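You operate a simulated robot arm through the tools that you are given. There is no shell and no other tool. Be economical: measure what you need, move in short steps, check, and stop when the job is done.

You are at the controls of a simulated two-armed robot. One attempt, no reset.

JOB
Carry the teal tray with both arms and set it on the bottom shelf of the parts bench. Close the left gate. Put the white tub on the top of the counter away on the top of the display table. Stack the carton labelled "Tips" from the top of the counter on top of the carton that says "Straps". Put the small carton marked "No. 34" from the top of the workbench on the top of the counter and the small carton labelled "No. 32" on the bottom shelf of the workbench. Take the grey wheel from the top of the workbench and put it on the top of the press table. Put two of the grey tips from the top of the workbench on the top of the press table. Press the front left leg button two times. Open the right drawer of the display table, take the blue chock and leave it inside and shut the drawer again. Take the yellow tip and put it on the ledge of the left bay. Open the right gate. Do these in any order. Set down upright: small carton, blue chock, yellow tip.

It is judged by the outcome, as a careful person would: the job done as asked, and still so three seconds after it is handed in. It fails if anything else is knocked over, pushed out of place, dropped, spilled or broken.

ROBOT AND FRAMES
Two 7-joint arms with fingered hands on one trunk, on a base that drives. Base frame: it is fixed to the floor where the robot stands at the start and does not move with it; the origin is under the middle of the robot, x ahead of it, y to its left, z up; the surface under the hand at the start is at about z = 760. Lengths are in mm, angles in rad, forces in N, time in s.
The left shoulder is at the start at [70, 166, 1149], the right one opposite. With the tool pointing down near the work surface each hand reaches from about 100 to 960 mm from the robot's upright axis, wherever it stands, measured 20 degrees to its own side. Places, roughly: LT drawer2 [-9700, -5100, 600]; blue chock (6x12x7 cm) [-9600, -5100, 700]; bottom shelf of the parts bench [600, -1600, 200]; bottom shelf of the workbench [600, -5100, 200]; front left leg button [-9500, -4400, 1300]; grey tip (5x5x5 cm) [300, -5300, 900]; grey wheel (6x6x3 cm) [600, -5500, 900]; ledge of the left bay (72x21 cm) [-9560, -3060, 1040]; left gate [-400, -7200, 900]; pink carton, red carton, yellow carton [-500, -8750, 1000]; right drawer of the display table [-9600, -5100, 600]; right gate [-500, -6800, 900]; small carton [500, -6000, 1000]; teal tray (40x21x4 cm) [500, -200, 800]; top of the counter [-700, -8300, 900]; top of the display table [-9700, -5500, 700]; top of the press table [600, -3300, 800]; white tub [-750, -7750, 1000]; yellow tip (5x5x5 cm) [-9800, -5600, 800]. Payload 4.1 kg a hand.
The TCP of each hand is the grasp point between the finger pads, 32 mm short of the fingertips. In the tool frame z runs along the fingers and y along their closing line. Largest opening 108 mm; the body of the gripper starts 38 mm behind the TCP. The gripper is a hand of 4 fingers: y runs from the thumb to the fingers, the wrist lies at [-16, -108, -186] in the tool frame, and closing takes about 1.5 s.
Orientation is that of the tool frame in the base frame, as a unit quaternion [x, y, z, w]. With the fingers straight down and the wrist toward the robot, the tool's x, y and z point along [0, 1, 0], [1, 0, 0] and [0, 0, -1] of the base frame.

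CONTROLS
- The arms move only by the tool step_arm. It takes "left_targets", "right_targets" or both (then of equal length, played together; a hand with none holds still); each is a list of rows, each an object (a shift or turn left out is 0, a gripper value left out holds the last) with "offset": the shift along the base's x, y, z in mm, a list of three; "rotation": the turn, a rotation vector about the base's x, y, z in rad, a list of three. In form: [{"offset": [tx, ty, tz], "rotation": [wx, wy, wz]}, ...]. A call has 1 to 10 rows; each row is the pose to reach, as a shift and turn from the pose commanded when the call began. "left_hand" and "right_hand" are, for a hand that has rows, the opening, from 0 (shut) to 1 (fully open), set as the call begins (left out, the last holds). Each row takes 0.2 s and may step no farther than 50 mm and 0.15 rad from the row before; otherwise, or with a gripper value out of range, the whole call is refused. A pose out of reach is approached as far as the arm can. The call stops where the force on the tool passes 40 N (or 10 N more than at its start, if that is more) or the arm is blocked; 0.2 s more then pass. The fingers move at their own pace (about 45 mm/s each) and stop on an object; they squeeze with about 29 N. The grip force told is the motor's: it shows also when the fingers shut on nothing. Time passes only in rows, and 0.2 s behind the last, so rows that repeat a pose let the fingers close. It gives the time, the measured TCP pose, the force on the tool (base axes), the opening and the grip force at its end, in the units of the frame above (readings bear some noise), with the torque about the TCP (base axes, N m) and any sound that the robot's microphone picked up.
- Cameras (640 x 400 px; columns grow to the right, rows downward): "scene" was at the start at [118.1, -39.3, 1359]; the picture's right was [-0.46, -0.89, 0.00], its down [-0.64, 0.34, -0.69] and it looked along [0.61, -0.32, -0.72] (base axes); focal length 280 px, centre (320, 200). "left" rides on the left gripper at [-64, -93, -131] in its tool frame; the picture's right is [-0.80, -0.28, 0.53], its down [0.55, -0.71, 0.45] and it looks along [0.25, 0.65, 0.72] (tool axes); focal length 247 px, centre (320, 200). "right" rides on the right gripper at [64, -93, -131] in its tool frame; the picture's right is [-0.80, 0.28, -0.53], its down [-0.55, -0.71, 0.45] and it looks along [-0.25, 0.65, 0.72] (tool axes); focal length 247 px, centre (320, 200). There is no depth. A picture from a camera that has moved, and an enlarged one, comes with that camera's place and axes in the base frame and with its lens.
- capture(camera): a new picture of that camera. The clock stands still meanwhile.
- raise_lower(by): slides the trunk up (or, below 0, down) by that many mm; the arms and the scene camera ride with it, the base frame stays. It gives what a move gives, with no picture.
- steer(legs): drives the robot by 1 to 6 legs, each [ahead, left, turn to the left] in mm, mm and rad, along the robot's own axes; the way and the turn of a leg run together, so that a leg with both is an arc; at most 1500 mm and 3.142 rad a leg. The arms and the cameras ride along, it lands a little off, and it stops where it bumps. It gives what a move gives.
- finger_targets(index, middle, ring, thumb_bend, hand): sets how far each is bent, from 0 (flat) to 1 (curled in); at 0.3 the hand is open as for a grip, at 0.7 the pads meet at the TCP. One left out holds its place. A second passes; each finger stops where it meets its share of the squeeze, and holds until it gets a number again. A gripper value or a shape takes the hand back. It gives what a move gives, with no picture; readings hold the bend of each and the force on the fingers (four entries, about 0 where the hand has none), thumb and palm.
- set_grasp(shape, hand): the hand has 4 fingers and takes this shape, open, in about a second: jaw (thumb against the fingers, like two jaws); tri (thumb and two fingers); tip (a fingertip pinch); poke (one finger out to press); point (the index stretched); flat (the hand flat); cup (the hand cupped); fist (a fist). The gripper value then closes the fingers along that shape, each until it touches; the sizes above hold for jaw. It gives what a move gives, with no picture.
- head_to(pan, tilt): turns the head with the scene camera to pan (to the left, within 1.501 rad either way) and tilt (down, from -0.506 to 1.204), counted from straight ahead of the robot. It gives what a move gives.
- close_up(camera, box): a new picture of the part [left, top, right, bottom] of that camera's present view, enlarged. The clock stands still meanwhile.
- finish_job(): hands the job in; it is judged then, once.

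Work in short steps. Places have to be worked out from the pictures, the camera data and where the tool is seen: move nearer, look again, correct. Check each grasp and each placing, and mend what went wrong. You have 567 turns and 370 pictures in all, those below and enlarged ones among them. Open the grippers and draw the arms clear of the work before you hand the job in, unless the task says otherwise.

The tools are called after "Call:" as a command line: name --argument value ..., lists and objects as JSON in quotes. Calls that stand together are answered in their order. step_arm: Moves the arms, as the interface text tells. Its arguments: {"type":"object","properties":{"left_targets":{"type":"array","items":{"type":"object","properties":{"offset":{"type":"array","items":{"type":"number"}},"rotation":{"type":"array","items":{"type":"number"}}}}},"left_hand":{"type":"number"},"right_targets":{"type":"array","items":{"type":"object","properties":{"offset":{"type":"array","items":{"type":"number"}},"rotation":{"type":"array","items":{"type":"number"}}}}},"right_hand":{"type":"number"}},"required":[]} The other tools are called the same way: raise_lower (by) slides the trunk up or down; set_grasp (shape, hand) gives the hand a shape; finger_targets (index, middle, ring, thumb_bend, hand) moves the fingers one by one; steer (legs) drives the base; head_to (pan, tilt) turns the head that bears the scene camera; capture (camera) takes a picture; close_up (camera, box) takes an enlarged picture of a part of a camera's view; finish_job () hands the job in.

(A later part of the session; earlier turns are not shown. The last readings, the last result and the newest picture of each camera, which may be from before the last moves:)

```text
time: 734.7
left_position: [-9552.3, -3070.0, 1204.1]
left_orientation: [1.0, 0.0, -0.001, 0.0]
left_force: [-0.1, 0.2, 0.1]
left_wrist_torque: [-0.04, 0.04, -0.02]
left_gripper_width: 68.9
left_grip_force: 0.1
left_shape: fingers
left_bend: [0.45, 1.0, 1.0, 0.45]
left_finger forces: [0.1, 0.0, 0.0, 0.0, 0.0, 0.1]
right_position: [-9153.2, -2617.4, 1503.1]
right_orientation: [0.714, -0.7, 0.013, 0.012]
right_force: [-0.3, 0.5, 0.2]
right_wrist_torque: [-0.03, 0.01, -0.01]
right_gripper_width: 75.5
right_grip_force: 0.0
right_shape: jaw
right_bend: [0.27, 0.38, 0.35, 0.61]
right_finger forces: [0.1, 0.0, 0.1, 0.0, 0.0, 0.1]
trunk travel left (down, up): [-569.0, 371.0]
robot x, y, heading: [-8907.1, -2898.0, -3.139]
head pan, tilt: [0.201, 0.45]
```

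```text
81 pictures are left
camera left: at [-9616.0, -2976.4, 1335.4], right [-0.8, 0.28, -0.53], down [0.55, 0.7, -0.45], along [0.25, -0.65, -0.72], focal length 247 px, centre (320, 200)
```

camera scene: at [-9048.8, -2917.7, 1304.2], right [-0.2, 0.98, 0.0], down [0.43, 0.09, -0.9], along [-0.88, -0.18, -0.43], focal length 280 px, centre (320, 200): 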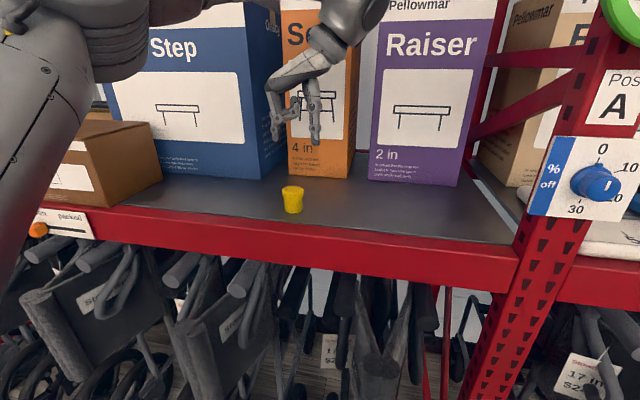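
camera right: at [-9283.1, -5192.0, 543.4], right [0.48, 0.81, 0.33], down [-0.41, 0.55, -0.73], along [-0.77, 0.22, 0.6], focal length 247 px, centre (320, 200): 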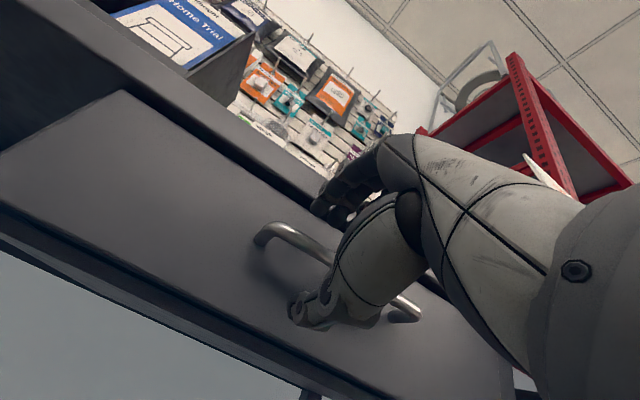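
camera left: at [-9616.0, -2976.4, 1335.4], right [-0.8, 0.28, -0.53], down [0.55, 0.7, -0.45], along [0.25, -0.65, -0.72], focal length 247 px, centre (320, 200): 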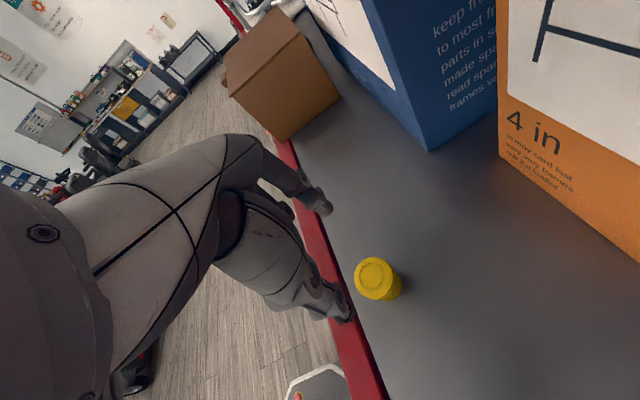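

The yellow tip stands upright on the ledge. Last: the stool's leg button, with the right hand. I tuck the left arm, back off, and go to y≈-4640.

Call:
steer --legs '[[-300, 0, 0]]'

Call:
step_arm --left_targets '[{"offset": [40, 0, 0]}, {"offset": [80, 0, 0]}, {"offset": [120, 0, 0]}, {"offset": [160, 0, 0]}, {"offset": [200, 0, 0]}, {"offset": [240, 0, 0]}, {"offset": [280, 0, 0]}]'

Call:
steer --legs '[[0, 870, 0], [0, 870, 0]]'

Call:
set_grasp --hand "right" --shape "poke"

Call:
raise_lower --by -200

Call:
step_arm --right_targets '[{"offset": [-15, 0, 0], "rotation": [0, 0.15, 0]}, {"offset": [-30, 0, 0], "rotation": [0, 0.3, 0]}, {"offset": [-45, 0, 0], "rotation": [0, 0.45, 0]}, {"offset": [-60, 0, 0], "rotation": [0, 0.6, 0]}, {"offset": [-75, 0, 0], "rotation": [0, 0.75, 0]}, {"offset": [-90, 0, 0], "rotation": [0, 0.9, 0]}, {"offset": [-105, 0, 0], "rotation": [0, 1.05, 0]}, {"offset": [-120, 0, 0], "rotation": [0, 1.2, 0]}, {"offset": [-135, 0, 0], "rotation": [0, 1.35, 0]}, {"offset": [-150, 0, 0], "rotation": [0, 1.5, 0]}]'

Call:
head_to --pan -0.3 --tilt 0.05

Call:
capture --camera "scene"

```text
time: 736.7
left_position: [-9253.4, -3069.3, 1202.9]
left_orientation: [1.0, -0.001, 0.001, 0.001]
left_force: [0.7, 0.3, -0.7]
left_wrist_torque: [0.0, 0.01, 0.01]
left_gripper_width: 68.8
left_grip_force: 0.1
left_shape: fingers
left_bend: [0.45, 1.0, 1.0, 0.45]
left_finger forces: [0.0, 0.1, 0.0, 0.0, 0.0, 0.1]
right_position: [-8854.5, -2617.4, 1503.0]
right_orientation: [0.714, -0.7, 0.013, 0.011]
right_force: [1.1, -0.2, 0.0]
right_wrist_torque: [-0.02, 0.02, -0.01]
right_gripper_width: 75.4
right_grip_force: 0.0
right_shape: jaw
right_bend: [0.27, 0.38, 0.35, 0.61]
right_finger forces: [0.1, 0.0, 0.0, 0.1, 0.1, 0.0]
trunk travel left (down, up): [-569.0, 371.0]
robot x, y, heading: [-8610.8, -2896.4, -3.133]
head pan, tilt: [0.201, 0.45]
```

```text
time: 738.3
left_position: [-8970.6, -3070.0, 1203.4]
left_orientation: [1.0, 0.0, 0.0, -0.001]
left_force: [-0.4, -0.1, 0.2]
left_wrist_torque: [-0.03, 0.01, -0.03]
left_gripper_width: 68.2
left_grip_force: 0.0
left_shape: fingers
left_bend: [0.45, 1.0, 1.0, 0.45]
left_finger forces: [0.0, 0.1, 0.0, 0.0, 0.0, 0.0]
right_position: [-8851.2, -2617.8, 1503.9]
right_orientation: [0.714, -0.7, 0.011, 0.012]
right_force: [-0.1, -0.7, 0.2]
right_wrist_torque: [-0.02, 0.01, -0.01]
right_gripper_width: 75.3
right_grip_force: 0.1
right_shape: jaw
right_bend: [0.27, 0.38, 0.35, 0.61]
right_finger forces: [0.0, 0.0, 0.0, 0.0, 0.0, 0.0]
trunk travel left (down, up): [-569.0, 371.0]
robot x, y, heading: [-8607.7, -2897.5, -3.138]
head pan, tilt: [0.201, 0.45]
```

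```text
time: 747.1
left_position: [-8973.2, -4799.9, 1203.1]
left_orientation: [1.0, -0.006, 0.0, 0.0]
left_force: [-0.6, 0.2, -0.2]
left_wrist_torque: [0.04, 0.03, -0.01]
left_gripper_width: 68.8
left_grip_force: 0.1
left_shape: fingers
left_bend: [0.45, 1.0, 1.0, 0.45]
left_finger forces: [0.0, 0.0, 0.1, 0.1, 0.1, 0.0]
right_position: [-8849.9, -4347.2, 1504.1]
right_orientation: [0.71, -0.704, 0.013, 0.011]
right_force: [1.0, -0.1, -0.1]
right_wrist_torque: [-0.01, 0.04, 0.01]
right_gripper_width: 75.4
right_grip_force: 0.1
right_shape: jaw
right_bend: [0.27, 0.38, 0.35, 0.61]
right_finger forces: [0.1, 0.1, 0.0, 0.1, 0.0, 0.0]
trunk travel left (down, up): [-569.0, 371.0]
robot x, y, heading: [-8603.9, -4626.0, 3.136]
head pan, tilt: [0.201, 0.45]
```

```text
time: 748.0
left_position: [-8973.2, -4798.2, 1203.4]
left_orientation: [1.0, -0.004, 0.0, 0.0]
left_force: [0.8, 0.5, -0.5]
left_wrist_torque: [0.01, 0.0, 0.04]
left_gripper_width: 68.5
left_grip_force: 0.0
left_shape: fingers
left_bend: [0.45, 1.0, 1.0, 0.45]
left_finger forces: [0.1, 0.0, 0.0, 0.0, 0.0, 0.0]
right_position: [-8850.5, -4347.9, 1502.7]
right_orientation: [0.711, -0.703, 0.012, 0.011]
right_force: [0.6, 0.0, -0.1]
right_wrist_torque: [0.03, -0.03, 0.01]
right_gripper_width: 0.0
right_grip_force: 0.1
right_shape: poke
right_bend: [0.7, 0.7, 0.99, 1.0]
right_finger forces: [0.1, 0.1, 0.0, 0.0, 0.0, 0.0]
trunk travel left (down, up): [-569.0, 371.0]
robot x, y, heading: [-8604.8, -4632.6, 3.141]
head pan, tilt: [0.201, 0.45]
```

```text
time: 750.2
left_position: [-8973.0, -4799.1, 1003.0]
left_orientation: [1.0, -0.005, 0.0, 0.0]
left_force: [0.0, 0.0, 0.4]
left_wrist_torque: [0.0, -0.01, 0.02]
left_gripper_width: 68.6
left_grip_force: 0.0
left_shape: fingers
left_bend: [0.45, 1.0, 1.0, 0.45]
left_finger forces: [0.0, 0.0, 0.1, 0.1, 0.0, 0.0]
right_position: [-8850.4, -4347.9, 1303.2]
right_orientation: [0.711, -0.703, 0.012, 0.011]
right_force: [-0.5, 0.0, 0.1]
right_wrist_torque: [0.01, -0.03, -0.02]
right_gripper_width: 0.0
right_grip_force: 0.1
right_shape: poke
right_bend: [0.7, 0.7, 0.99, 1.0]
right_finger forces: [0.1, 0.0, 0.0, 0.0, 0.1, 0.1]
trunk travel left (down, up): [-369.0, 571.0]
robot x, y, heading: [-8606.4, -4630.1, 3.139]
head pan, tilt: [0.201, 0.45]
```

```text
time: 752.4
left_position: [-8974.3, -4800.2, 1003.1]
left_orientation: [1.0, -0.005, 0.0, 0.0]
left_force: [0.0, -0.6, -0.3]
left_wrist_torque: [0.05, -0.02, 0.01]
left_gripper_width: 68.5
left_grip_force: 0.0
left_shape: fingers
left_bend: [0.45, 1.0, 1.0, 0.45]
left_finger forces: [0.0, 0.0, 0.0, 0.0, 0.1, 0.0]
right_position: [-9001.4, -4348.5, 1302.5]
right_orientation: [0.528, -0.508, -0.475, 0.488]
right_force: [-0.1, 0.2, 0.7]
right_wrist_torque: [0.04, 0.02, 0.01]
right_gripper_width: 0.1
right_grip_force: 0.1
right_shape: poke
right_bend: [0.7, 0.7, 0.99, 1.0]
right_finger forces: [0.0, 0.1, 0.0, 0.1, 0.1, 0.0]
trunk travel left (down, up): [-369.0, 571.0]
robot x, y, heading: [-8607.2, -4629.8, 3.132]
head pan, tilt: [0.201, 0.45]
```

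```text
time: 753.3
left_position: [-8973.7, -4798.7, 1002.4]
left_orientation: [1.0, -0.006, 0.0, 0.0]
left_force: [0.3, 0.0, -0.3]
left_wrist_torque: [0.0, -0.03, 0.01]
left_gripper_width: 68.9
left_grip_force: 0.0
left_shape: fingers
left_bend: [0.45, 1.0, 1.0, 0.45]
left_finger forces: [0.1, 0.0, 0.0, 0.1, 0.1, 0.1]
right_position: [-8998.7, -4347.3, 1303.5]
right_orientation: [0.529, -0.508, -0.475, 0.487]
right_force: [-0.3, 0.2, 0.6]
right_wrist_torque: [0.03, 0.01, -0.01]
right_gripper_width: 0.0
right_grip_force: 0.0
right_shape: poke
right_bend: [0.7, 0.7, 0.99, 1.0]
right_finger forces: [0.0, 0.0, 0.0, 0.1, 0.0, 0.0]
trunk travel left (down, up): [-369.0, 571.0]
robot x, y, heading: [-8604.3, -4628.9, 3.138]
head pan, tilt: [-0.3, 0.051]
```

```text
80 pictures are left
camera scene: at [-8745.5, -4603.6, 1141.1], right [0.3, 0.95, 0.0], down [0.05, -0.02, -1.0], along [-0.95, 0.3, -0.05], focal length 280 px, centre (320, 200)
```

scene: 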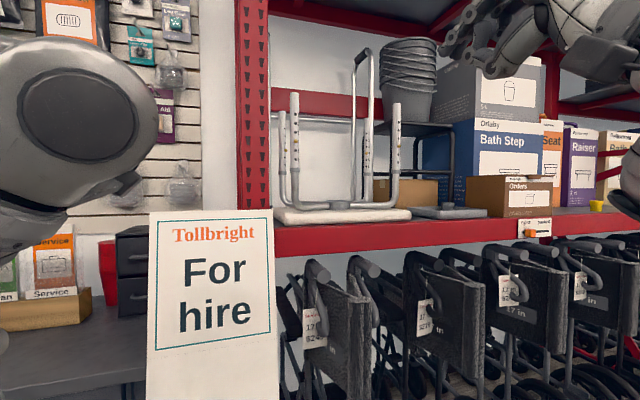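

Call:
close_up --camera "scene" --box '[260, 70, 420, 220]'

Call:
capture --camera "right"

```text
2.67 times, centred on (340, 145) of scene
camera zoom: at [-8745.5, -4603.6, 1141.1], right [0.3, 0.95, 0.0], down [0.05, -0.02, -1.0], along [-0.95, 0.3, -0.05], focal length 748 px, centre (267, 347)
```

zoom: 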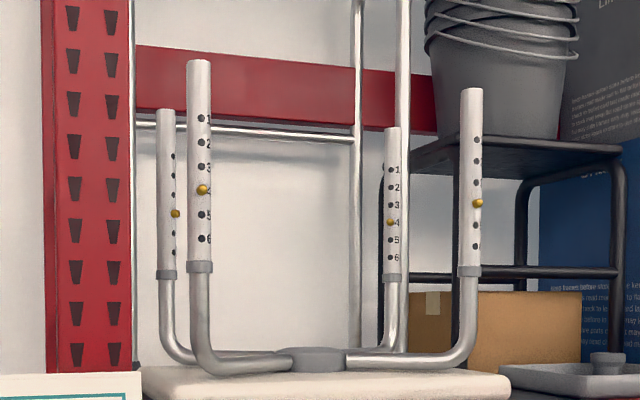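

```text
78 pictures are left
camera right: at [-8860.3, -4405.9, 1220.2], right [0.48, 0.81, 0.33], down [-0.41, 0.54, -0.73], along [-0.77, 0.22, 0.6], focal length 247 px, centre (320, 200)
```

right: 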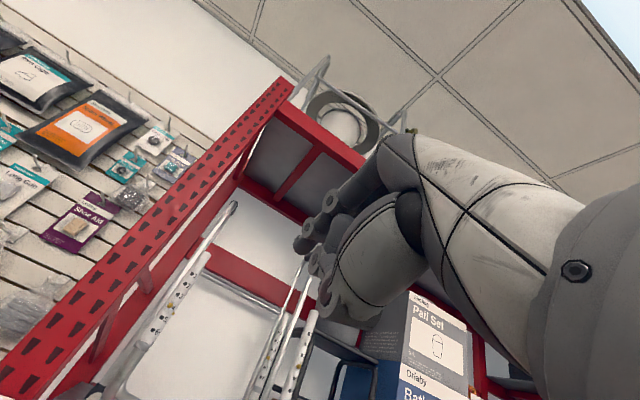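

Triangulated button: ≈[-9528,-4430,1266], facing me. I leave only the middle finger (in line with the tool centre) extended and look at it.

Call:
finger_targets --hand "right" --index 1.0 --middle 0.6 --ring 1.0 --thumb_bend 1.0

Call:
steer --legs '[[150, 40, 0]]'

Call:
close_up --camera "right" --box '[180, 150, 420, 330]'

Call:
head_to --pan -0.5 --tilt -0.1

Call:
capture --camera "scene"

```text
time: 754.3
left_position: [-8973.3, -4799.6, 1002.3]
left_orientation: [1.0, -0.005, -0.001, 0.0]
left_force: [-0.2, -1.0, 0.5]
left_wrist_torque: [-0.01, 0.01, 0.0]
left_gripper_width: 68.7
left_grip_force: 0.0
left_shape: fingers
left_bend: [0.45, 1.0, 1.0, 0.45]
left_finger forces: [0.0, 0.0, 0.1, 0.1, 0.0, 0.0]
right_position: [-8998.7, -4348.6, 1303.2]
right_orientation: [0.529, -0.506, -0.474, 0.489]
right_force: [-0.4, 0.0, -0.5]
right_wrist_torque: [0.0, 0.01, 0.0]
right_gripper_width: 14.0
right_grip_force: 0.1
right_shape: fingers
right_bend: [0.92, 0.6, 1.0, 1.0]
right_finger forces: [0.1, 0.1, 0.0, 0.0, 0.0, 0.0]
trunk travel left (down, up): [-369.0, 571.0]
robot x, y, heading: [-8605.7, -4632.4, 3.139]
head pan, tilt: [-0.3, 0.051]
```

```text
time: 755.7
left_position: [-9122.0, -4837.8, 1002.8]
left_orientation: [1.0, -0.007, 0.001, 0.0]
left_force: [0.2, 0.5, -1.0]
left_wrist_torque: [0.03, -0.02, 0.03]
left_gripper_width: 68.5
left_grip_force: 0.0
left_shape: fingers
left_bend: [0.45, 1.0, 1.0, 0.45]
left_finger forces: [0.0, 0.1, 0.0, 0.0, 0.0, 0.0]
right_position: [-9150.2, -4386.6, 1302.8]
right_orientation: [0.529, -0.508, -0.475, 0.487]
right_force: [-0.9, -0.5, 0.4]
right_wrist_torque: [0.02, 0.02, -0.02]
right_gripper_width: 14.6
right_grip_force: 0.0
right_shape: fingers
right_bend: [0.92, 0.6, 1.0, 1.0]
right_finger forces: [0.1, 0.0, 0.1, 0.0, 0.0, 0.1]
trunk travel left (down, up): [-369.0, 571.0]
robot x, y, heading: [-8754.9, -4667.2, 3.14]
head pan, tilt: [-0.3, 0.051]
```

```text
2.22 times, centred on (300, 240) of right
camera zoom: at [-9010.7, -4445.5, 1219.8], right [0.48, 0.81, 0.33], down [-0.41, 0.54, -0.73], along [-0.77, 0.22, 0.6], focal length 549 px, centre (364, 111)
```

zoom: 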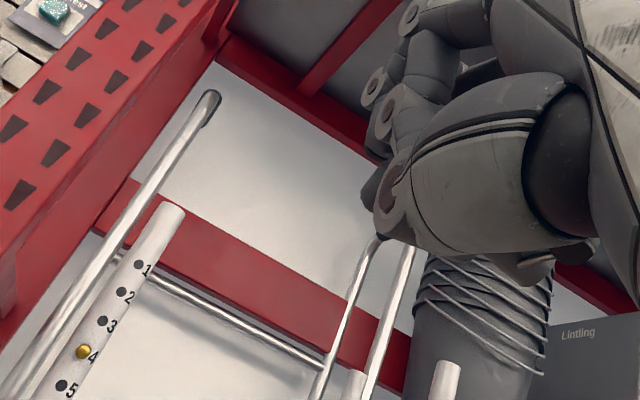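

```text
time: 756.4
left_position: [-9122.8, -4838.8, 1003.8]
left_orientation: [1.0, -0.006, 0.0, 0.0]
left_force: [0.4, -0.2, -0.4]
left_wrist_torque: [0.03, -0.02, 0.01]
left_gripper_width: 68.8
left_grip_force: 0.1
left_shape: fingers
left_bend: [0.45, 1.0, 1.0, 0.45]
left_finger forces: [0.1, 0.1, 0.0, 0.0, 0.1, 0.1]
right_position: [-9147.0, -4385.4, 1304.2]
right_orientation: [0.528, -0.508, -0.476, 0.487]
right_force: [-0.4, 0.4, 0.5]
right_wrist_torque: [0.03, -0.01, 0.05]
right_gripper_width: 14.0
right_grip_force: 0.0
right_shape: fingers
right_bend: [0.92, 0.6, 1.0, 1.0]
right_finger forces: [0.0, 0.1, 0.1, 0.0, 0.1, 0.0]
trunk travel left (down, up): [-369.0, 571.0]
robot x, y, heading: [-8755.9, -4666.4, 3.136]
head pan, tilt: [-0.499, -0.099]
```

```text
76 pictures are left
camera scene: at [-8883.5, -4628.1, 1154.5], right [0.48, 0.88, 0.0], down [-0.09, 0.05, -1.0], along [-0.87, 0.48, 0.1], focal length 280 px, centre (320, 200)
```

scene: 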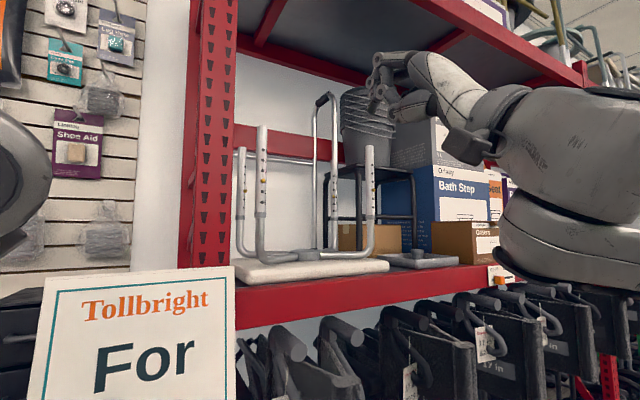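

Call:
close_up --camera "scene" --box '[350, 30, 450, 130]'

```text
4.00 times, centred on (400, 80) of scene
camera zoom: at [-8883.5, -4628.1, 1154.5], right [0.48, 0.88, 0.0], down [-0.09, 0.05, -1.0], along [-0.87, 0.48, 0.1], focal length 1122 px, centre (0, 680)
```

zoom: 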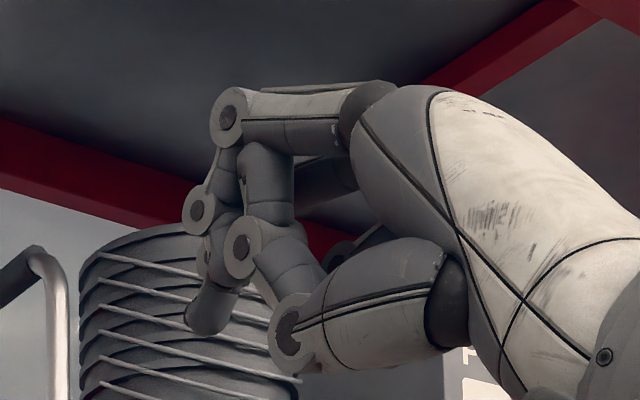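

The curled finger points down; I straighten the middle finger so its tip points forward.

Call:
finger_targets --hand "right" --index 1.0 --middle 0.15 --ring 1.0 --thumb_bend 1.0

Call:
close_up --camera "scene" --box '[330, 30, 450, 130]'

Call:
close_up --camera "right" --box '[180, 120, 420, 300]'

```text
time: 757.4
left_position: [-9121.8, -4838.3, 1004.6]
left_orientation: [1.0, -0.005, 0.0, 0.0]
left_force: [0.7, 0.0, -0.6]
left_wrist_torque: [0.0, 0.0, -0.02]
left_gripper_width: 68.5
left_grip_force: 0.0
left_shape: fingers
left_bend: [0.45, 1.0, 1.0, 0.45]
left_finger forces: [0.1, 0.0, 0.0, 0.1, 0.0, 0.0]
right_position: [-9147.4, -4387.0, 1304.2]
right_orientation: [0.529, -0.507, -0.474, 0.488]
right_force: [0.0, 0.3, 0.0]
right_wrist_torque: [0.01, -0.02, 0.0]
right_gripper_width: 14.2
right_grip_force: 0.2
right_shape: fingers
right_bend: [0.92, 0.15, 1.0, 1.0]
right_finger forces: [0.0, 0.0, 0.1, 0.0, 0.1, 0.0]
trunk travel left (down, up): [-369.0, 571.0]
robot x, y, heading: [-8752.7, -4667.7, 3.135]
head pan, tilt: [-0.499, -0.099]
```

```text
4.00 times, centred on (390, 80) of scene
camera zoom: at [-8883.6, -4628.1, 1154.6], right [0.48, 0.88, 0.0], down [-0.09, 0.05, -1.0], along [-0.87, 0.48, 0.1], focal length 1122 px, centre (40, 680)
```

zoom: 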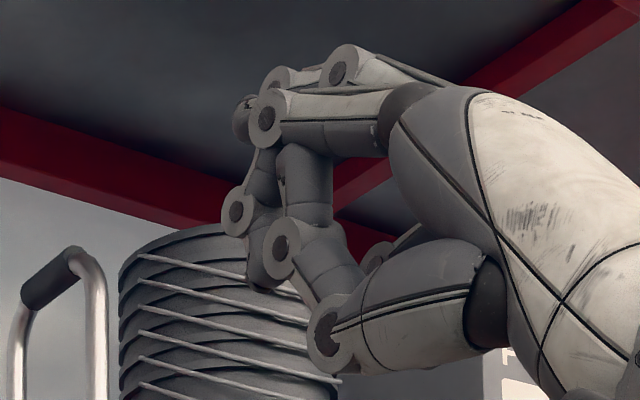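

```text
2.22 times, centred on (300, 210) of right
camera zoom: at [-9009.3, -4445.1, 1220.1], right [0.48, 0.81, 0.33], down [-0.41, 0.54, -0.73], along [-0.77, 0.22, 0.6], focal length 549 px, centre (364, 178)
```

zoom: 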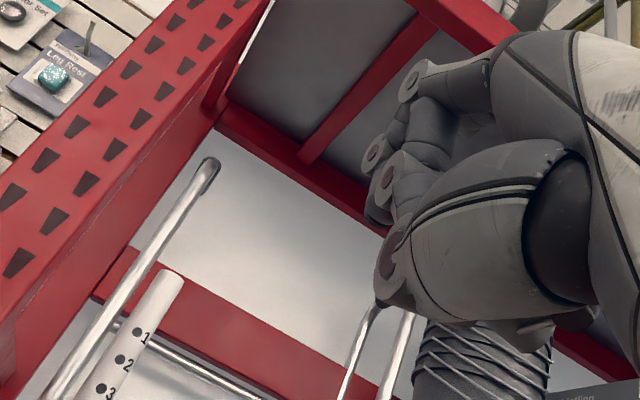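

The fingertip (middle at 0.6) sits 32 mm ahead and 18 mm above the TCP. I restore that, tuck the left arm back, lower the trunk by 55, and drive as close as the sign permits.

Call:
finger_targets --hand "right" --middle 0.6

Call:
step_arm --left_targets '[{"offset": [40, -10, 20]}, {"offset": [80, -20, 40]}, {"offset": [120, -30, 60]}, {"offset": [150, -40, 80]}]'

Call:
raise_lower --by -52

Call:
steer --legs '[[165, 0, 0.003]]'

Call:
step_arm --right_targets '[{"offset": [-30, -12, 0]}, {"offset": [-60, -24, 0]}, {"offset": [-90, -36, 0]}, {"offset": [-120, -46, 0]}]'

Call:
capture --camera "scene"

Call:
capture --camera "right"

```text
time: 758.4
left_position: [-9122.3, -4838.2, 1003.8]
left_orientation: [1.0, -0.007, 0.0, 0.001]
left_force: [0.1, 0.3, -0.2]
left_wrist_torque: [-0.01, -0.05, 0.0]
left_gripper_width: 68.6
left_grip_force: 0.0
left_shape: fingers
left_bend: [0.45, 1.0, 1.0, 0.45]
left_finger forces: [0.1, 0.0, 0.0, 0.0, 0.0, 0.1]
right_position: [-9147.0, -4387.2, 1304.2]
right_orientation: [0.528, -0.507, -0.475, 0.488]
right_force: [0.2, 0.0, 0.1]
right_wrist_torque: [-0.03, -0.01, 0.03]
right_gripper_width: 14.5
right_grip_force: 0.1
right_shape: fingers
right_bend: [0.92, 0.6, 1.0, 1.0]
right_finger forces: [0.0, 0.0, 0.1, 0.0, 0.0, 0.1]
trunk travel left (down, up): [-369.0, 571.0]
robot x, y, heading: [-8755.0, -4671.2, 3.137]
head pan, tilt: [-0.499, -0.099]
```

```text
time: 759.4
left_position: [-8989.6, -4845.3, 1020.2]
left_orientation: [1.0, -0.006, -0.001, 0.0]
left_force: [0.7, 0.1, -0.7]
left_wrist_torque: [-0.02, 0.07, 0.0]
left_gripper_width: 68.7
left_grip_force: 0.1
left_shape: fingers
left_bend: [0.45, 1.0, 1.0, 0.45]
left_finger forces: [0.1, 0.0, 0.1, 0.1, 0.0, 0.0]
left hand out of reach, approached as far as the arm can: row 2, 3, 4
right_position: [-9147.7, -4387.5, 1303.2]
right_orientation: [0.529, -0.507, -0.474, 0.488]
right_force: [0.3, -0.2, 0.0]
right_wrist_torque: [0.01, 0.02, 0.0]
right_gripper_width: 14.2
right_grip_force: 0.1
right_shape: fingers
right_bend: [0.92, 0.6, 1.0, 1.0]
right_finger forces: [0.0, 0.0, 0.0, 0.1, 0.1, 0.0]
trunk travel left (down, up): [-369.0, 571.0]
robot x, y, heading: [-8752.4, -4670.2, 3.138]
head pan, tilt: [-0.499, -0.099]
```

```text
time: 760.4
left_position: [-8990.7, -4845.6, 966.7]
left_orientation: [1.0, -0.006, 0.0, -0.001]
left_force: [-1.0, -0.3, 0.3]
left_wrist_torque: [-0.03, -0.04, -0.01]
left_gripper_width: 68.5
left_grip_force: 0.0
left_shape: fingers
left_bend: [0.45, 1.0, 1.0, 0.45]
left_finger forces: [0.0, 0.0, 0.1, 0.0, 0.1, 0.1]
right_position: [-9148.7, -4387.4, 1251.9]
right_orientation: [0.528, -0.507, -0.475, 0.488]
right_force: [-0.6, -0.4, -1.2]
right_wrist_torque: [-0.01, -0.01, -0.02]
right_gripper_width: 14.1
right_grip_force: 0.1
right_shape: fingers
right_bend: [0.92, 0.6, 1.0, 1.0]
right_finger forces: [0.0, 0.0, 0.0, 0.0, 0.1, 0.1]
trunk travel left (down, up): [-317.0, 623.0]
robot x, y, heading: [-8754.3, -4666.8, 3.136]
head pan, tilt: [-0.499, -0.099]
```

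```text
time: 761.8
left_position: [-9157.6, -4846.9, 966.6]
left_orientation: [1.0, -0.005, 0.0, -0.001]
left_force: [-0.7, 0.3, 0.8]
left_wrist_torque: [0.01, -0.01, -0.01]
left_gripper_width: 68.5
left_grip_force: 0.1
left_shape: fingers
left_bend: [0.45, 1.0, 1.0, 0.45]
left_finger forces: [0.0, 0.1, 0.0, 0.0, 0.0, 0.0]
right_position: [-9314.4, -4385.6, 1251.2]
right_orientation: [0.529, -0.507, -0.474, 0.488]
right_force: [0.1, -0.4, 0.0]
right_wrist_torque: [0.0, 0.0, 0.02]
right_gripper_width: 14.2
right_grip_force: 0.0
right_shape: fingers
right_bend: [0.92, 0.6, 1.0, 1.0]
right_finger forces: [0.0, 0.0, 0.1, 0.0, 0.0, 0.0]
trunk travel left (down, up): [-317.0, 623.0]
robot x, y, heading: [-8919.9, -4665.5, 3.136]
head pan, tilt: [-0.499, -0.099]
```

```text
time: 762.8
left_position: [-9157.6, -4844.7, 966.8]
left_orientation: [1.0, -0.005, 0.0, -0.001]
left_force: [0.3, 0.0, -0.3]
left_wrist_torque: [-0.01, -0.04, 0.0]
left_gripper_width: 68.9
left_grip_force: 0.0
left_shape: fingers
left_bend: [0.45, 1.0, 1.0, 0.45]
left_finger forces: [0.0, 0.0, 0.1, 0.1, 0.0, 0.0]
right_position: [-9435.7, -4434.5, 1252.4]
right_orientation: [0.529, -0.506, -0.475, 0.488]
right_force: [0.0, 0.2, 0.4]
right_wrist_torque: [-0.01, -0.02, -0.03]
right_gripper_width: 14.5
right_grip_force: 0.0
right_shape: fingers
right_bend: [0.92, 0.6, 1.0, 1.0]
right_finger forces: [0.1, 0.0, 0.0, 0.0, 0.0, 0.1]
trunk travel left (down, up): [-317.0, 623.0]
robot x, y, heading: [-8917.5, -4669.6, 3.142]
head pan, tilt: [-0.499, -0.099]
```

```text
72 pictures are left
camera scene: at [-9050.0, -4627.9, 1102.5], right [0.48, 0.88, 0.0], down [-0.09, 0.05, -1.0], along [-0.87, 0.48, 0.1], focal length 280 px, centre (320, 200)
```

scene: 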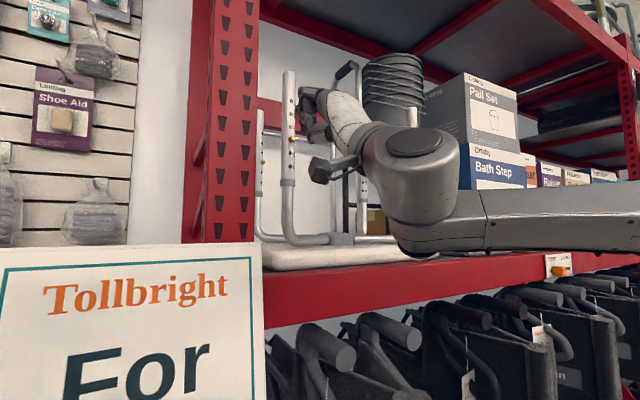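

```text
71 pictures are left
camera right: at [-9296.8, -4491.5, 1168.3], right [0.48, 0.81, 0.33], down [-0.41, 0.54, -0.73], along [-0.77, 0.22, 0.6], focal length 247 px, centre (320, 200)
```

right: 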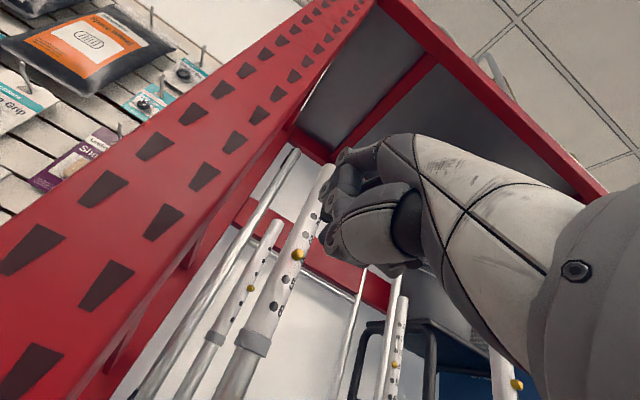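

Call:
close_up --camera "right" --box '[230, 140, 430, 320]'

Call:
close_up --camera "scene" --box '[250, 60, 370, 180]'

```text
2.22 times, centred on (330, 230) of right
camera zoom: at [-9296.8, -4491.5, 1168.3], right [0.48, 0.81, 0.33], down [-0.41, 0.54, -0.73], along [-0.77, 0.22, 0.6], focal length 549 px, centre (298, 133)
```

zoom: 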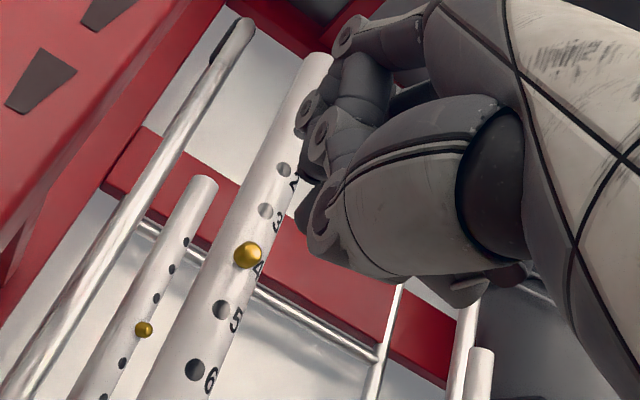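

```text
3.33 times, centred on (310, 120) of scene
camera zoom: at [-9050.0, -4627.9, 1102.5], right [0.48, 0.88, 0.0], down [-0.09, 0.05, -1.0], along [-0.87, 0.48, 0.1], focal length 935 px, centre (353, 467)
```

zoom: 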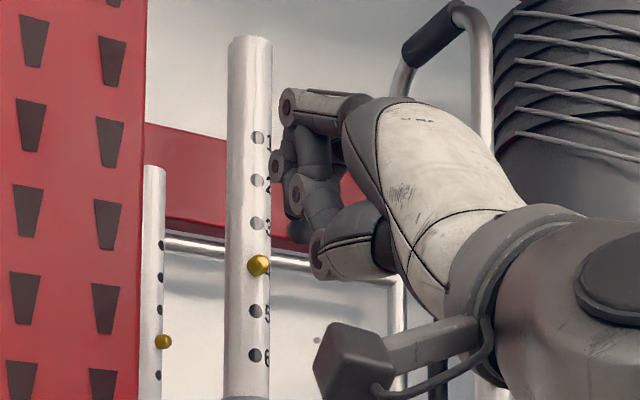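

The knuckle leads the fingertip in that curl, so I change: middle slightly bent (0.3), index and ring flat back, so the middle tip leads. I back off 40 mm and check.

Call:
step_arm --right_targets '[{"offset": [30, 0, -20]}, {"offset": [50, 0, -34]}]'

Call:
finger_targets --hand "right" --index 0.0 --middle 0.3 --ring 0.0 --thumb_bend 1.0

Call:
close_up --camera "scene" --box '[250, 60, 370, 180]'

Call:
close_up --camera "right" --box '[230, 120, 430, 300]'

```text
time: 763.4
left_position: [-9156.5, -4845.4, 968.5]
left_orientation: [1.0, -0.006, 0.0, 0.0]
left_force: [-0.2, 0.6, 0.4]
left_wrist_torque: [-0.02, 0.0, -0.02]
left_gripper_width: 68.8
left_grip_force: 0.0
left_shape: fingers
left_bend: [0.45, 1.0, 1.0, 0.45]
left_finger forces: [0.0, 0.0, 0.2, 0.0, 0.0, 0.0]
right_position: [-9385.0, -4432.8, 1217.7]
right_orientation: [0.529, -0.507, -0.475, 0.488]
right_force: [0.1, -0.3, 0.3]
right_wrist_torque: [0.01, 0.0, 0.0]
right_gripper_width: 14.4
right_grip_force: 0.0
right_shape: fingers
right_bend: [0.92, 0.6, 1.0, 1.0]
right_finger forces: [0.1, 0.0, 0.0, 0.0, 0.0, 0.0]
trunk travel left (down, up): [-317.0, 623.0]
robot x, y, heading: [-8920.4, -4664.7, 3.138]
head pan, tilt: [-0.499, -0.099]
```

```text
time: 764.4
left_position: [-9156.2, -4844.9, 967.7]
left_orientation: [1.0, -0.005, -0.001, 0.0]
left_force: [-0.6, -0.8, 0.5]
left_wrist_torque: [0.0, 0.0, -0.02]
left_gripper_width: 68.5
left_grip_force: 0.1
left_shape: fingers
left_bend: [0.45, 1.0, 1.0, 0.45]
left_finger forces: [0.0, 0.0, 0.0, 0.0, 0.0, 0.0]
right_position: [-9384.4, -4432.7, 1218.2]
right_orientation: [0.528, -0.506, -0.475, 0.489]
right_force: [-0.6, -0.2, 1.0]
right_wrist_torque: [0.0, 0.01, 0.01]
right_gripper_width: 50.5
right_grip_force: 0.0
right_shape: fingers
right_bend: [0.0, 0.3, 0.0, 1.0]
right_finger forces: [0.0, 0.0, 0.0, 0.0, 0.0, 0.0]
trunk travel left (down, up): [-317.0, 623.0]
robot x, y, heading: [-8922.8, -4669.8, 3.138]
head pan, tilt: [-0.499, -0.099]
```

```text
3.33 times, centred on (310, 120) of scene
camera zoom: at [-9049.4, -4627.5, 1102.6], right [0.48, 0.88, 0.0], down [-0.09, 0.05, -1.0], along [-0.87, 0.48, 0.1], focal length 935 px, centre (353, 467)
```

zoom: 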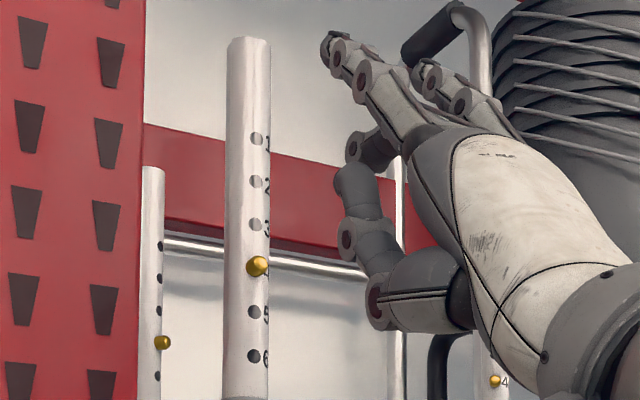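

```text
2.22 times, centred on (330, 210) of right
camera zoom: at [-9245.6, -4491.2, 1134.2], right [0.48, 0.81, 0.33], down [-0.41, 0.54, -0.73], along [-0.77, 0.22, 0.6], focal length 549 px, centre (298, 178)
```

zoom: 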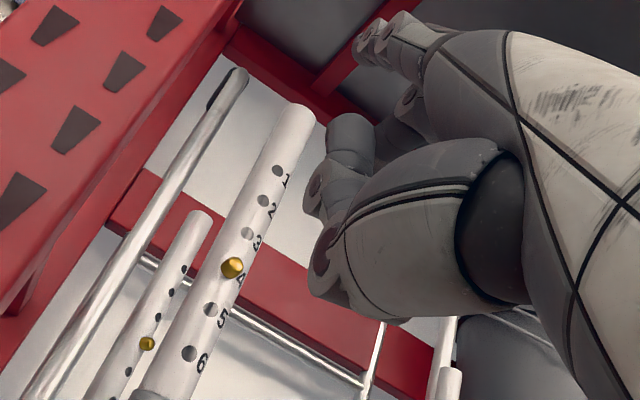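

The thumb is in the way; I flatten it and look again.

Call:
finger_targets --hand "right" --thumb_bend 0.0

Call:
close_up --camera "scene" --box '[250, 60, 370, 180]'

Call:
close_up --camera "right" --box '[230, 120, 430, 300]'

```text
time: 765.4
left_position: [-9156.1, -4845.9, 967.9]
left_orientation: [1.0, -0.005, 0.0, -0.001]
left_force: [0.1, -0.4, -0.7]
left_wrist_torque: [0.01, 0.02, 0.01]
left_gripper_width: 68.5
left_grip_force: 0.2
left_shape: fingers
left_bend: [0.45, 1.0, 1.0, 0.45]
left_finger forces: [0.0, 0.0, 0.0, 0.0, 0.0, 0.0]
right_position: [-9385.1, -4432.7, 1218.1]
right_orientation: [0.529, -0.507, -0.474, 0.488]
right_force: [-0.6, 0.6, -1.3]
right_wrist_torque: [-0.03, 0.01, -0.01]
right_gripper_width: 174.0
right_grip_force: 0.1
right_shape: fingers
right_bend: [0.0, 0.3, 0.0, 0.0]
right_finger forces: [0.0, 0.0, 0.0, 0.1, 0.0, 0.0]
trunk travel left (down, up): [-317.0, 623.0]
robot x, y, heading: [-8920.7, -4666.6, 3.139]
head pan, tilt: [-0.499, -0.099]
```

```text
3.33 times, centred on (310, 120) of scene
camera zoom: at [-9049.3, -4627.5, 1102.6], right [0.48, 0.88, 0.0], down [-0.09, 0.05, -1.0], along [-0.87, 0.48, 0.1], focal length 935 px, centre (353, 467)
```

zoom: 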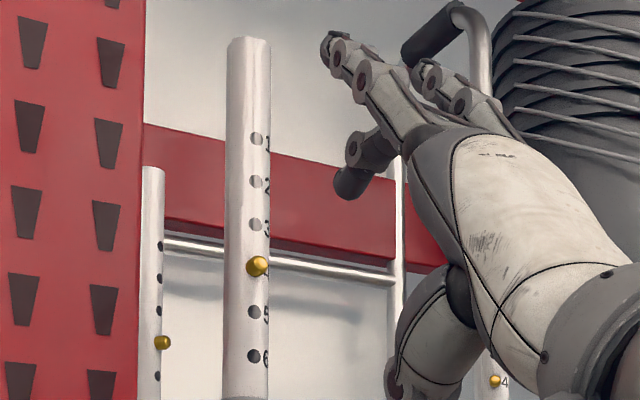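

```text
2.22 times, centred on (330, 210) of right
camera zoom: at [-9245.6, -4491.1, 1134.2], right [0.48, 0.81, 0.33], down [-0.41, 0.54, -0.73], along [-0.77, 0.22, 0.6], focal length 549 px, centre (298, 178)
```

zoom: 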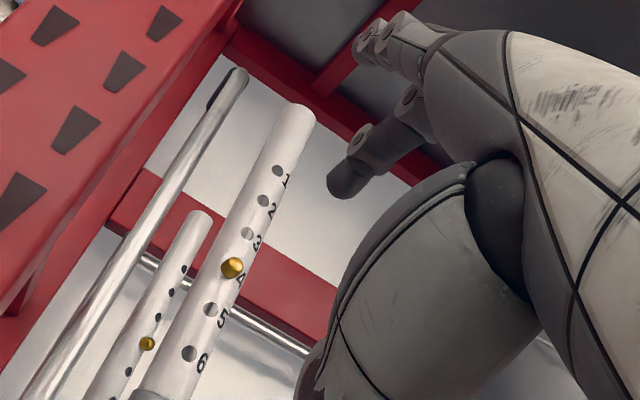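

The middle tip leads and is at ≈[-9417,-4425,1274]; the button is ~111 mm further on. I advance 85 mm and check alignment.

Call:
step_arm --right_targets '[{"offset": [-30, -2, -2]}, {"offset": [-60, -2, -4]}, {"offset": [-85, -2, -4]}]'

Call:
close_up --camera "scene" --box '[250, 60, 370, 180]'

Call:
close_up --camera "right" --box '[230, 120, 430, 300]'

```text
time: 766.2
left_position: [-9156.5, -4845.6, 967.4]
left_orientation: [1.0, -0.005, 0.0, 0.0]
left_force: [-0.4, 0.3, 0.7]
left_wrist_torque: [-0.02, -0.04, -0.04]
left_gripper_width: 68.4
left_grip_force: 0.0
left_shape: fingers
left_bend: [0.45, 1.0, 1.0, 0.45]
left_finger forces: [0.0, 0.0, 0.0, 0.0, 0.0, 0.0]
right_position: [-9470.5, -4434.8, 1213.3]
right_orientation: [0.529, -0.507, -0.475, 0.488]
right_force: [0.9, 0.1, 0.3]
right_wrist_torque: [0.01, 0.0, -0.03]
right_gripper_width: 174.0
right_grip_force: 0.2
right_shape: fingers
right_bend: [0.0, 0.3, 0.0, 0.0]
right_finger forces: [0.1, 0.5, 0.1, 0.0, 0.1, 0.0]
trunk travel left (down, up): [-317.0, 623.0]
robot x, y, heading: [-8920.9, -4664.2, 3.14]
head pan, tilt: [-0.499, -0.099]
```

```text
3.33 times, centred on (310, 120) of scene
camera zoom: at [-9049.8, -4627.7, 1102.5], right [0.48, 0.88, 0.0], down [-0.09, 0.05, -1.0], along [-0.87, 0.48, 0.1], focal length 935 px, centre (353, 467)
```

zoom: 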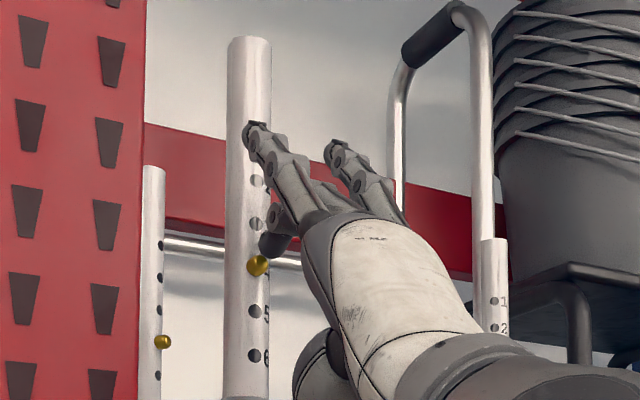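

```text
2.22 times, centred on (330, 210) of right
camera zoom: at [-9331.3, -4492.8, 1130.3], right [0.48, 0.81, 0.33], down [-0.41, 0.54, -0.73], along [-0.77, 0.22, 0.6], focal length 549 px, centre (298, 178)
```

zoom: 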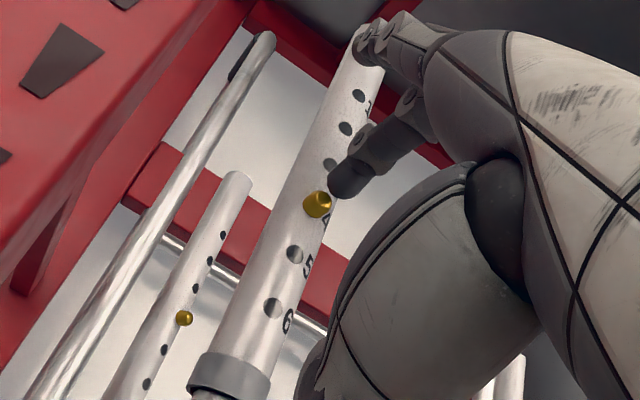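

Nearly aligned; I correct by (-3, -5) mm and press forward until the force rises.

Call:
step_arm --right_targets '[{"offset": [0, -3, -5]}, {"offset": [-5, -3, -5]}, {"offset": [-10, -3, -5]}, {"offset": [-14, -3, -5]}, {"offset": [-18, -3, -5]}, {"offset": [-22, -3, -5]}, {"offset": [-26, -3, -5]}, {"offset": [-30, -3, -5]}]'

Call:
close_up --camera "right" --box '[250, 140, 370, 260]'

```text
time: 768.0
left_position: [-9150.2, -4845.2, 970.0]
left_orientation: [1.0, -0.005, -0.003, -0.001]
left_force: [0.5, 0.4, -0.4]
left_wrist_torque: [-0.03, 0.02, 0.03]
left_gripper_width: 68.9
left_grip_force: 0.2
left_shape: fingers
left_bend: [0.45, 1.0, 1.0, 0.45]
left_finger forces: [0.0, 0.0, 0.0, 0.0, 0.0, 0.0]
right_position: [-9490.9, -4437.4, 1213.2]
right_orientation: [0.527, -0.505, -0.477, 0.49]
right_force: [31.8, 0.8, 5.3]
right_wrist_torque: [-0.05, 1.97, -0.29]
right_gripper_width: 173.8
right_grip_force: 18.3
right_shape: fingers
right_bend: [0.0, 0.3, 0.0, 0.0]
right_finger forces: [0.1, 35.9, 0.0, 0.0, 0.0, 0.1]
trunk travel left (down, up): [-317.0, 623.0]
robot x, y, heading: [-8918.8, -4665.2, 3.133]
head pan, tilt: [-0.499, -0.099]
heard: click
```

```text
3.33 times, centred on (310, 200) of right
camera zoom: at [-9353.4, -4495.8, 1128.7], right [0.48, 0.81, 0.32], down [-0.42, 0.54, -0.73], along [-0.77, 0.22, 0.6], focal length 823 px, centre (353, 200)
```

zoom: 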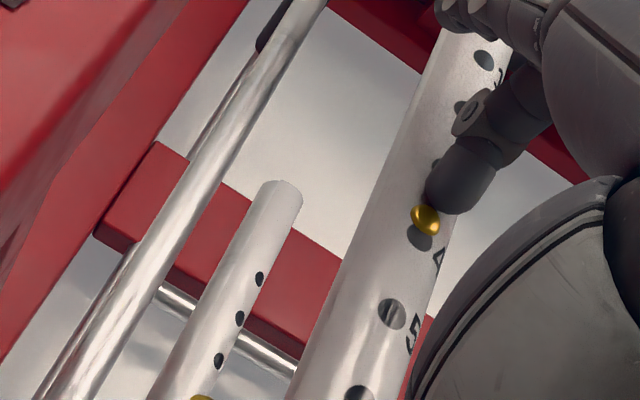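

A click — one press. I back off 20 mm and press a second time.

Call:
step_arm --right_targets '[{"offset": [10, 0, 0]}, {"offset": [20, 0, 0]}, {"offset": [25, 0, 0]}, {"offset": [25, 0, 0]}]'

Call:
close_up --camera "right" --box '[250, 140, 370, 260]'

```text
time: 769.0
left_position: [-9155.9, -4846.0, 967.4]
left_orientation: [1.0, -0.006, 0.0, -0.001]
left_force: [0.5, -0.6, 0.3]
left_wrist_torque: [-0.05, 0.0, 0.01]
left_gripper_width: 68.7
left_grip_force: 0.0
left_shape: fingers
left_bend: [0.45, 1.0, 1.0, 0.45]
left_finger forces: [0.0, 0.0, 0.0, 0.0, 0.0, 0.0]
right_position: [-9473.1, -4437.3, 1209.2]
right_orientation: [0.529, -0.507, -0.474, 0.488]
right_force: [5.1, 0.3, 0.9]
right_wrist_torque: [-0.04, 0.28, -0.03]
right_gripper_width: 174.0
right_grip_force: 2.2
right_shape: fingers
right_bend: [0.0, 0.3, 0.0, 0.0]
right_finger forces: [0.0, 4.8, 0.1, 0.0, 0.1, 0.0]
trunk travel left (down, up): [-317.0, 623.0]
robot x, y, heading: [-8920.3, -4663.4, 3.139]
head pan, tilt: [-0.499, -0.099]
```

```text
3.33 times, centred on (310, 200) of right
camera zoom: at [-9335.0, -4495.5, 1125.4], right [0.48, 0.81, 0.33], down [-0.41, 0.54, -0.73], along [-0.77, 0.22, 0.6], focal length 823 px, centre (353, 200)
```

zoom: 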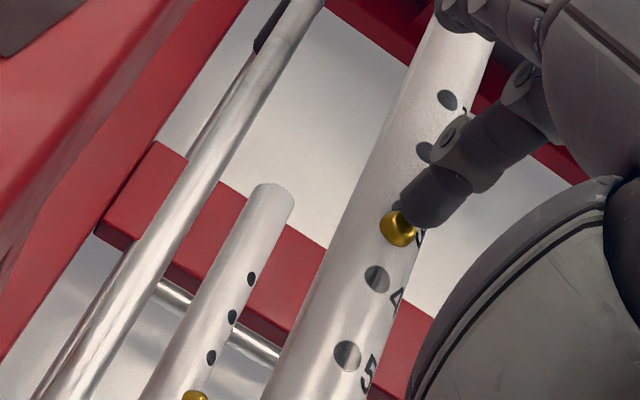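

Still lightly touching; I back off further so it fully releases, then press again.

Call:
step_arm --right_targets '[{"offset": [10, 0, 0]}, {"offset": [18, 0, 0]}, {"offset": [18, 0, 0]}, {"offset": [18, 0, 0]}]'

Call:
step_arm --right_targets '[{"offset": [-8, 0, 3]}, {"offset": [-16, 0, 3]}, {"offset": [-24, 0, 3]}, {"offset": [-30, 0, 3]}, {"offset": [-35, 0, 3]}, {"offset": [-39, 0, 3]}, {"offset": [-43, 0, 3]}, {"offset": [-47, 0, 3]}]'

```text
time: 770.0
left_position: [-9156.8, -4845.2, 966.8]
left_orientation: [1.0, -0.005, 0.0, -0.001]
left_force: [0.2, 0.1, 0.2]
left_wrist_torque: [-0.02, -0.02, 0.0]
left_gripper_width: 68.6
left_grip_force: 0.0
left_shape: fingers
left_bend: [0.45, 1.0, 1.0, 0.45]
left_finger forces: [0.0, 0.1, 0.1, 0.0, 0.0, 0.0]
right_position: [-9456.4, -4438.1, 1208.3]
right_orientation: [0.529, -0.507, -0.474, 0.488]
right_force: [-1.0, 0.0, 0.8]
right_wrist_torque: [0.01, -0.01, 0.01]
right_gripper_width: 173.9
right_grip_force: 0.0
right_shape: fingers
right_bend: [0.0, 0.3, 0.0, 0.0]
right_finger forces: [0.0, 0.0, 0.1, 0.0, 0.0, 0.0]
trunk travel left (down, up): [-317.0, 623.0]
robot x, y, heading: [-8922.0, -4665.1, 3.144]
head pan, tilt: [-0.499, -0.099]
```

```text
time: 771.8
left_position: [-9150.3, -4845.6, 968.1]
left_orientation: [1.0, -0.005, -0.003, -0.001]
left_force: [0.7, -0.4, -0.1]
left_wrist_torque: [0.02, 0.0, -0.03]
left_gripper_width: 68.4
left_grip_force: 0.0
left_shape: fingers
left_bend: [0.45, 1.0, 1.0, 0.45]
left_finger forces: [0.0, 0.0, 0.0, 0.0, 0.1, 0.1]
right_position: [-9496.1, -4437.9, 1215.4]
right_orientation: [0.527, -0.505, -0.476, 0.49]
right_force: [29.6, 1.3, 6.1]
right_wrist_torque: [0.04, 1.86, -0.23]
right_gripper_width: 173.7
right_grip_force: 14.7
right_shape: fingers
right_bend: [0.0, 0.3, 0.0, 0.0]
right_finger forces: [0.0, 29.8, 0.0, 0.0, 0.1, 0.0]
trunk travel left (down, up): [-317.0, 623.0]
robot x, y, heading: [-8918.6, -4670.0, 3.139]
head pan, tilt: [-0.499, -0.099]
heard: click
```

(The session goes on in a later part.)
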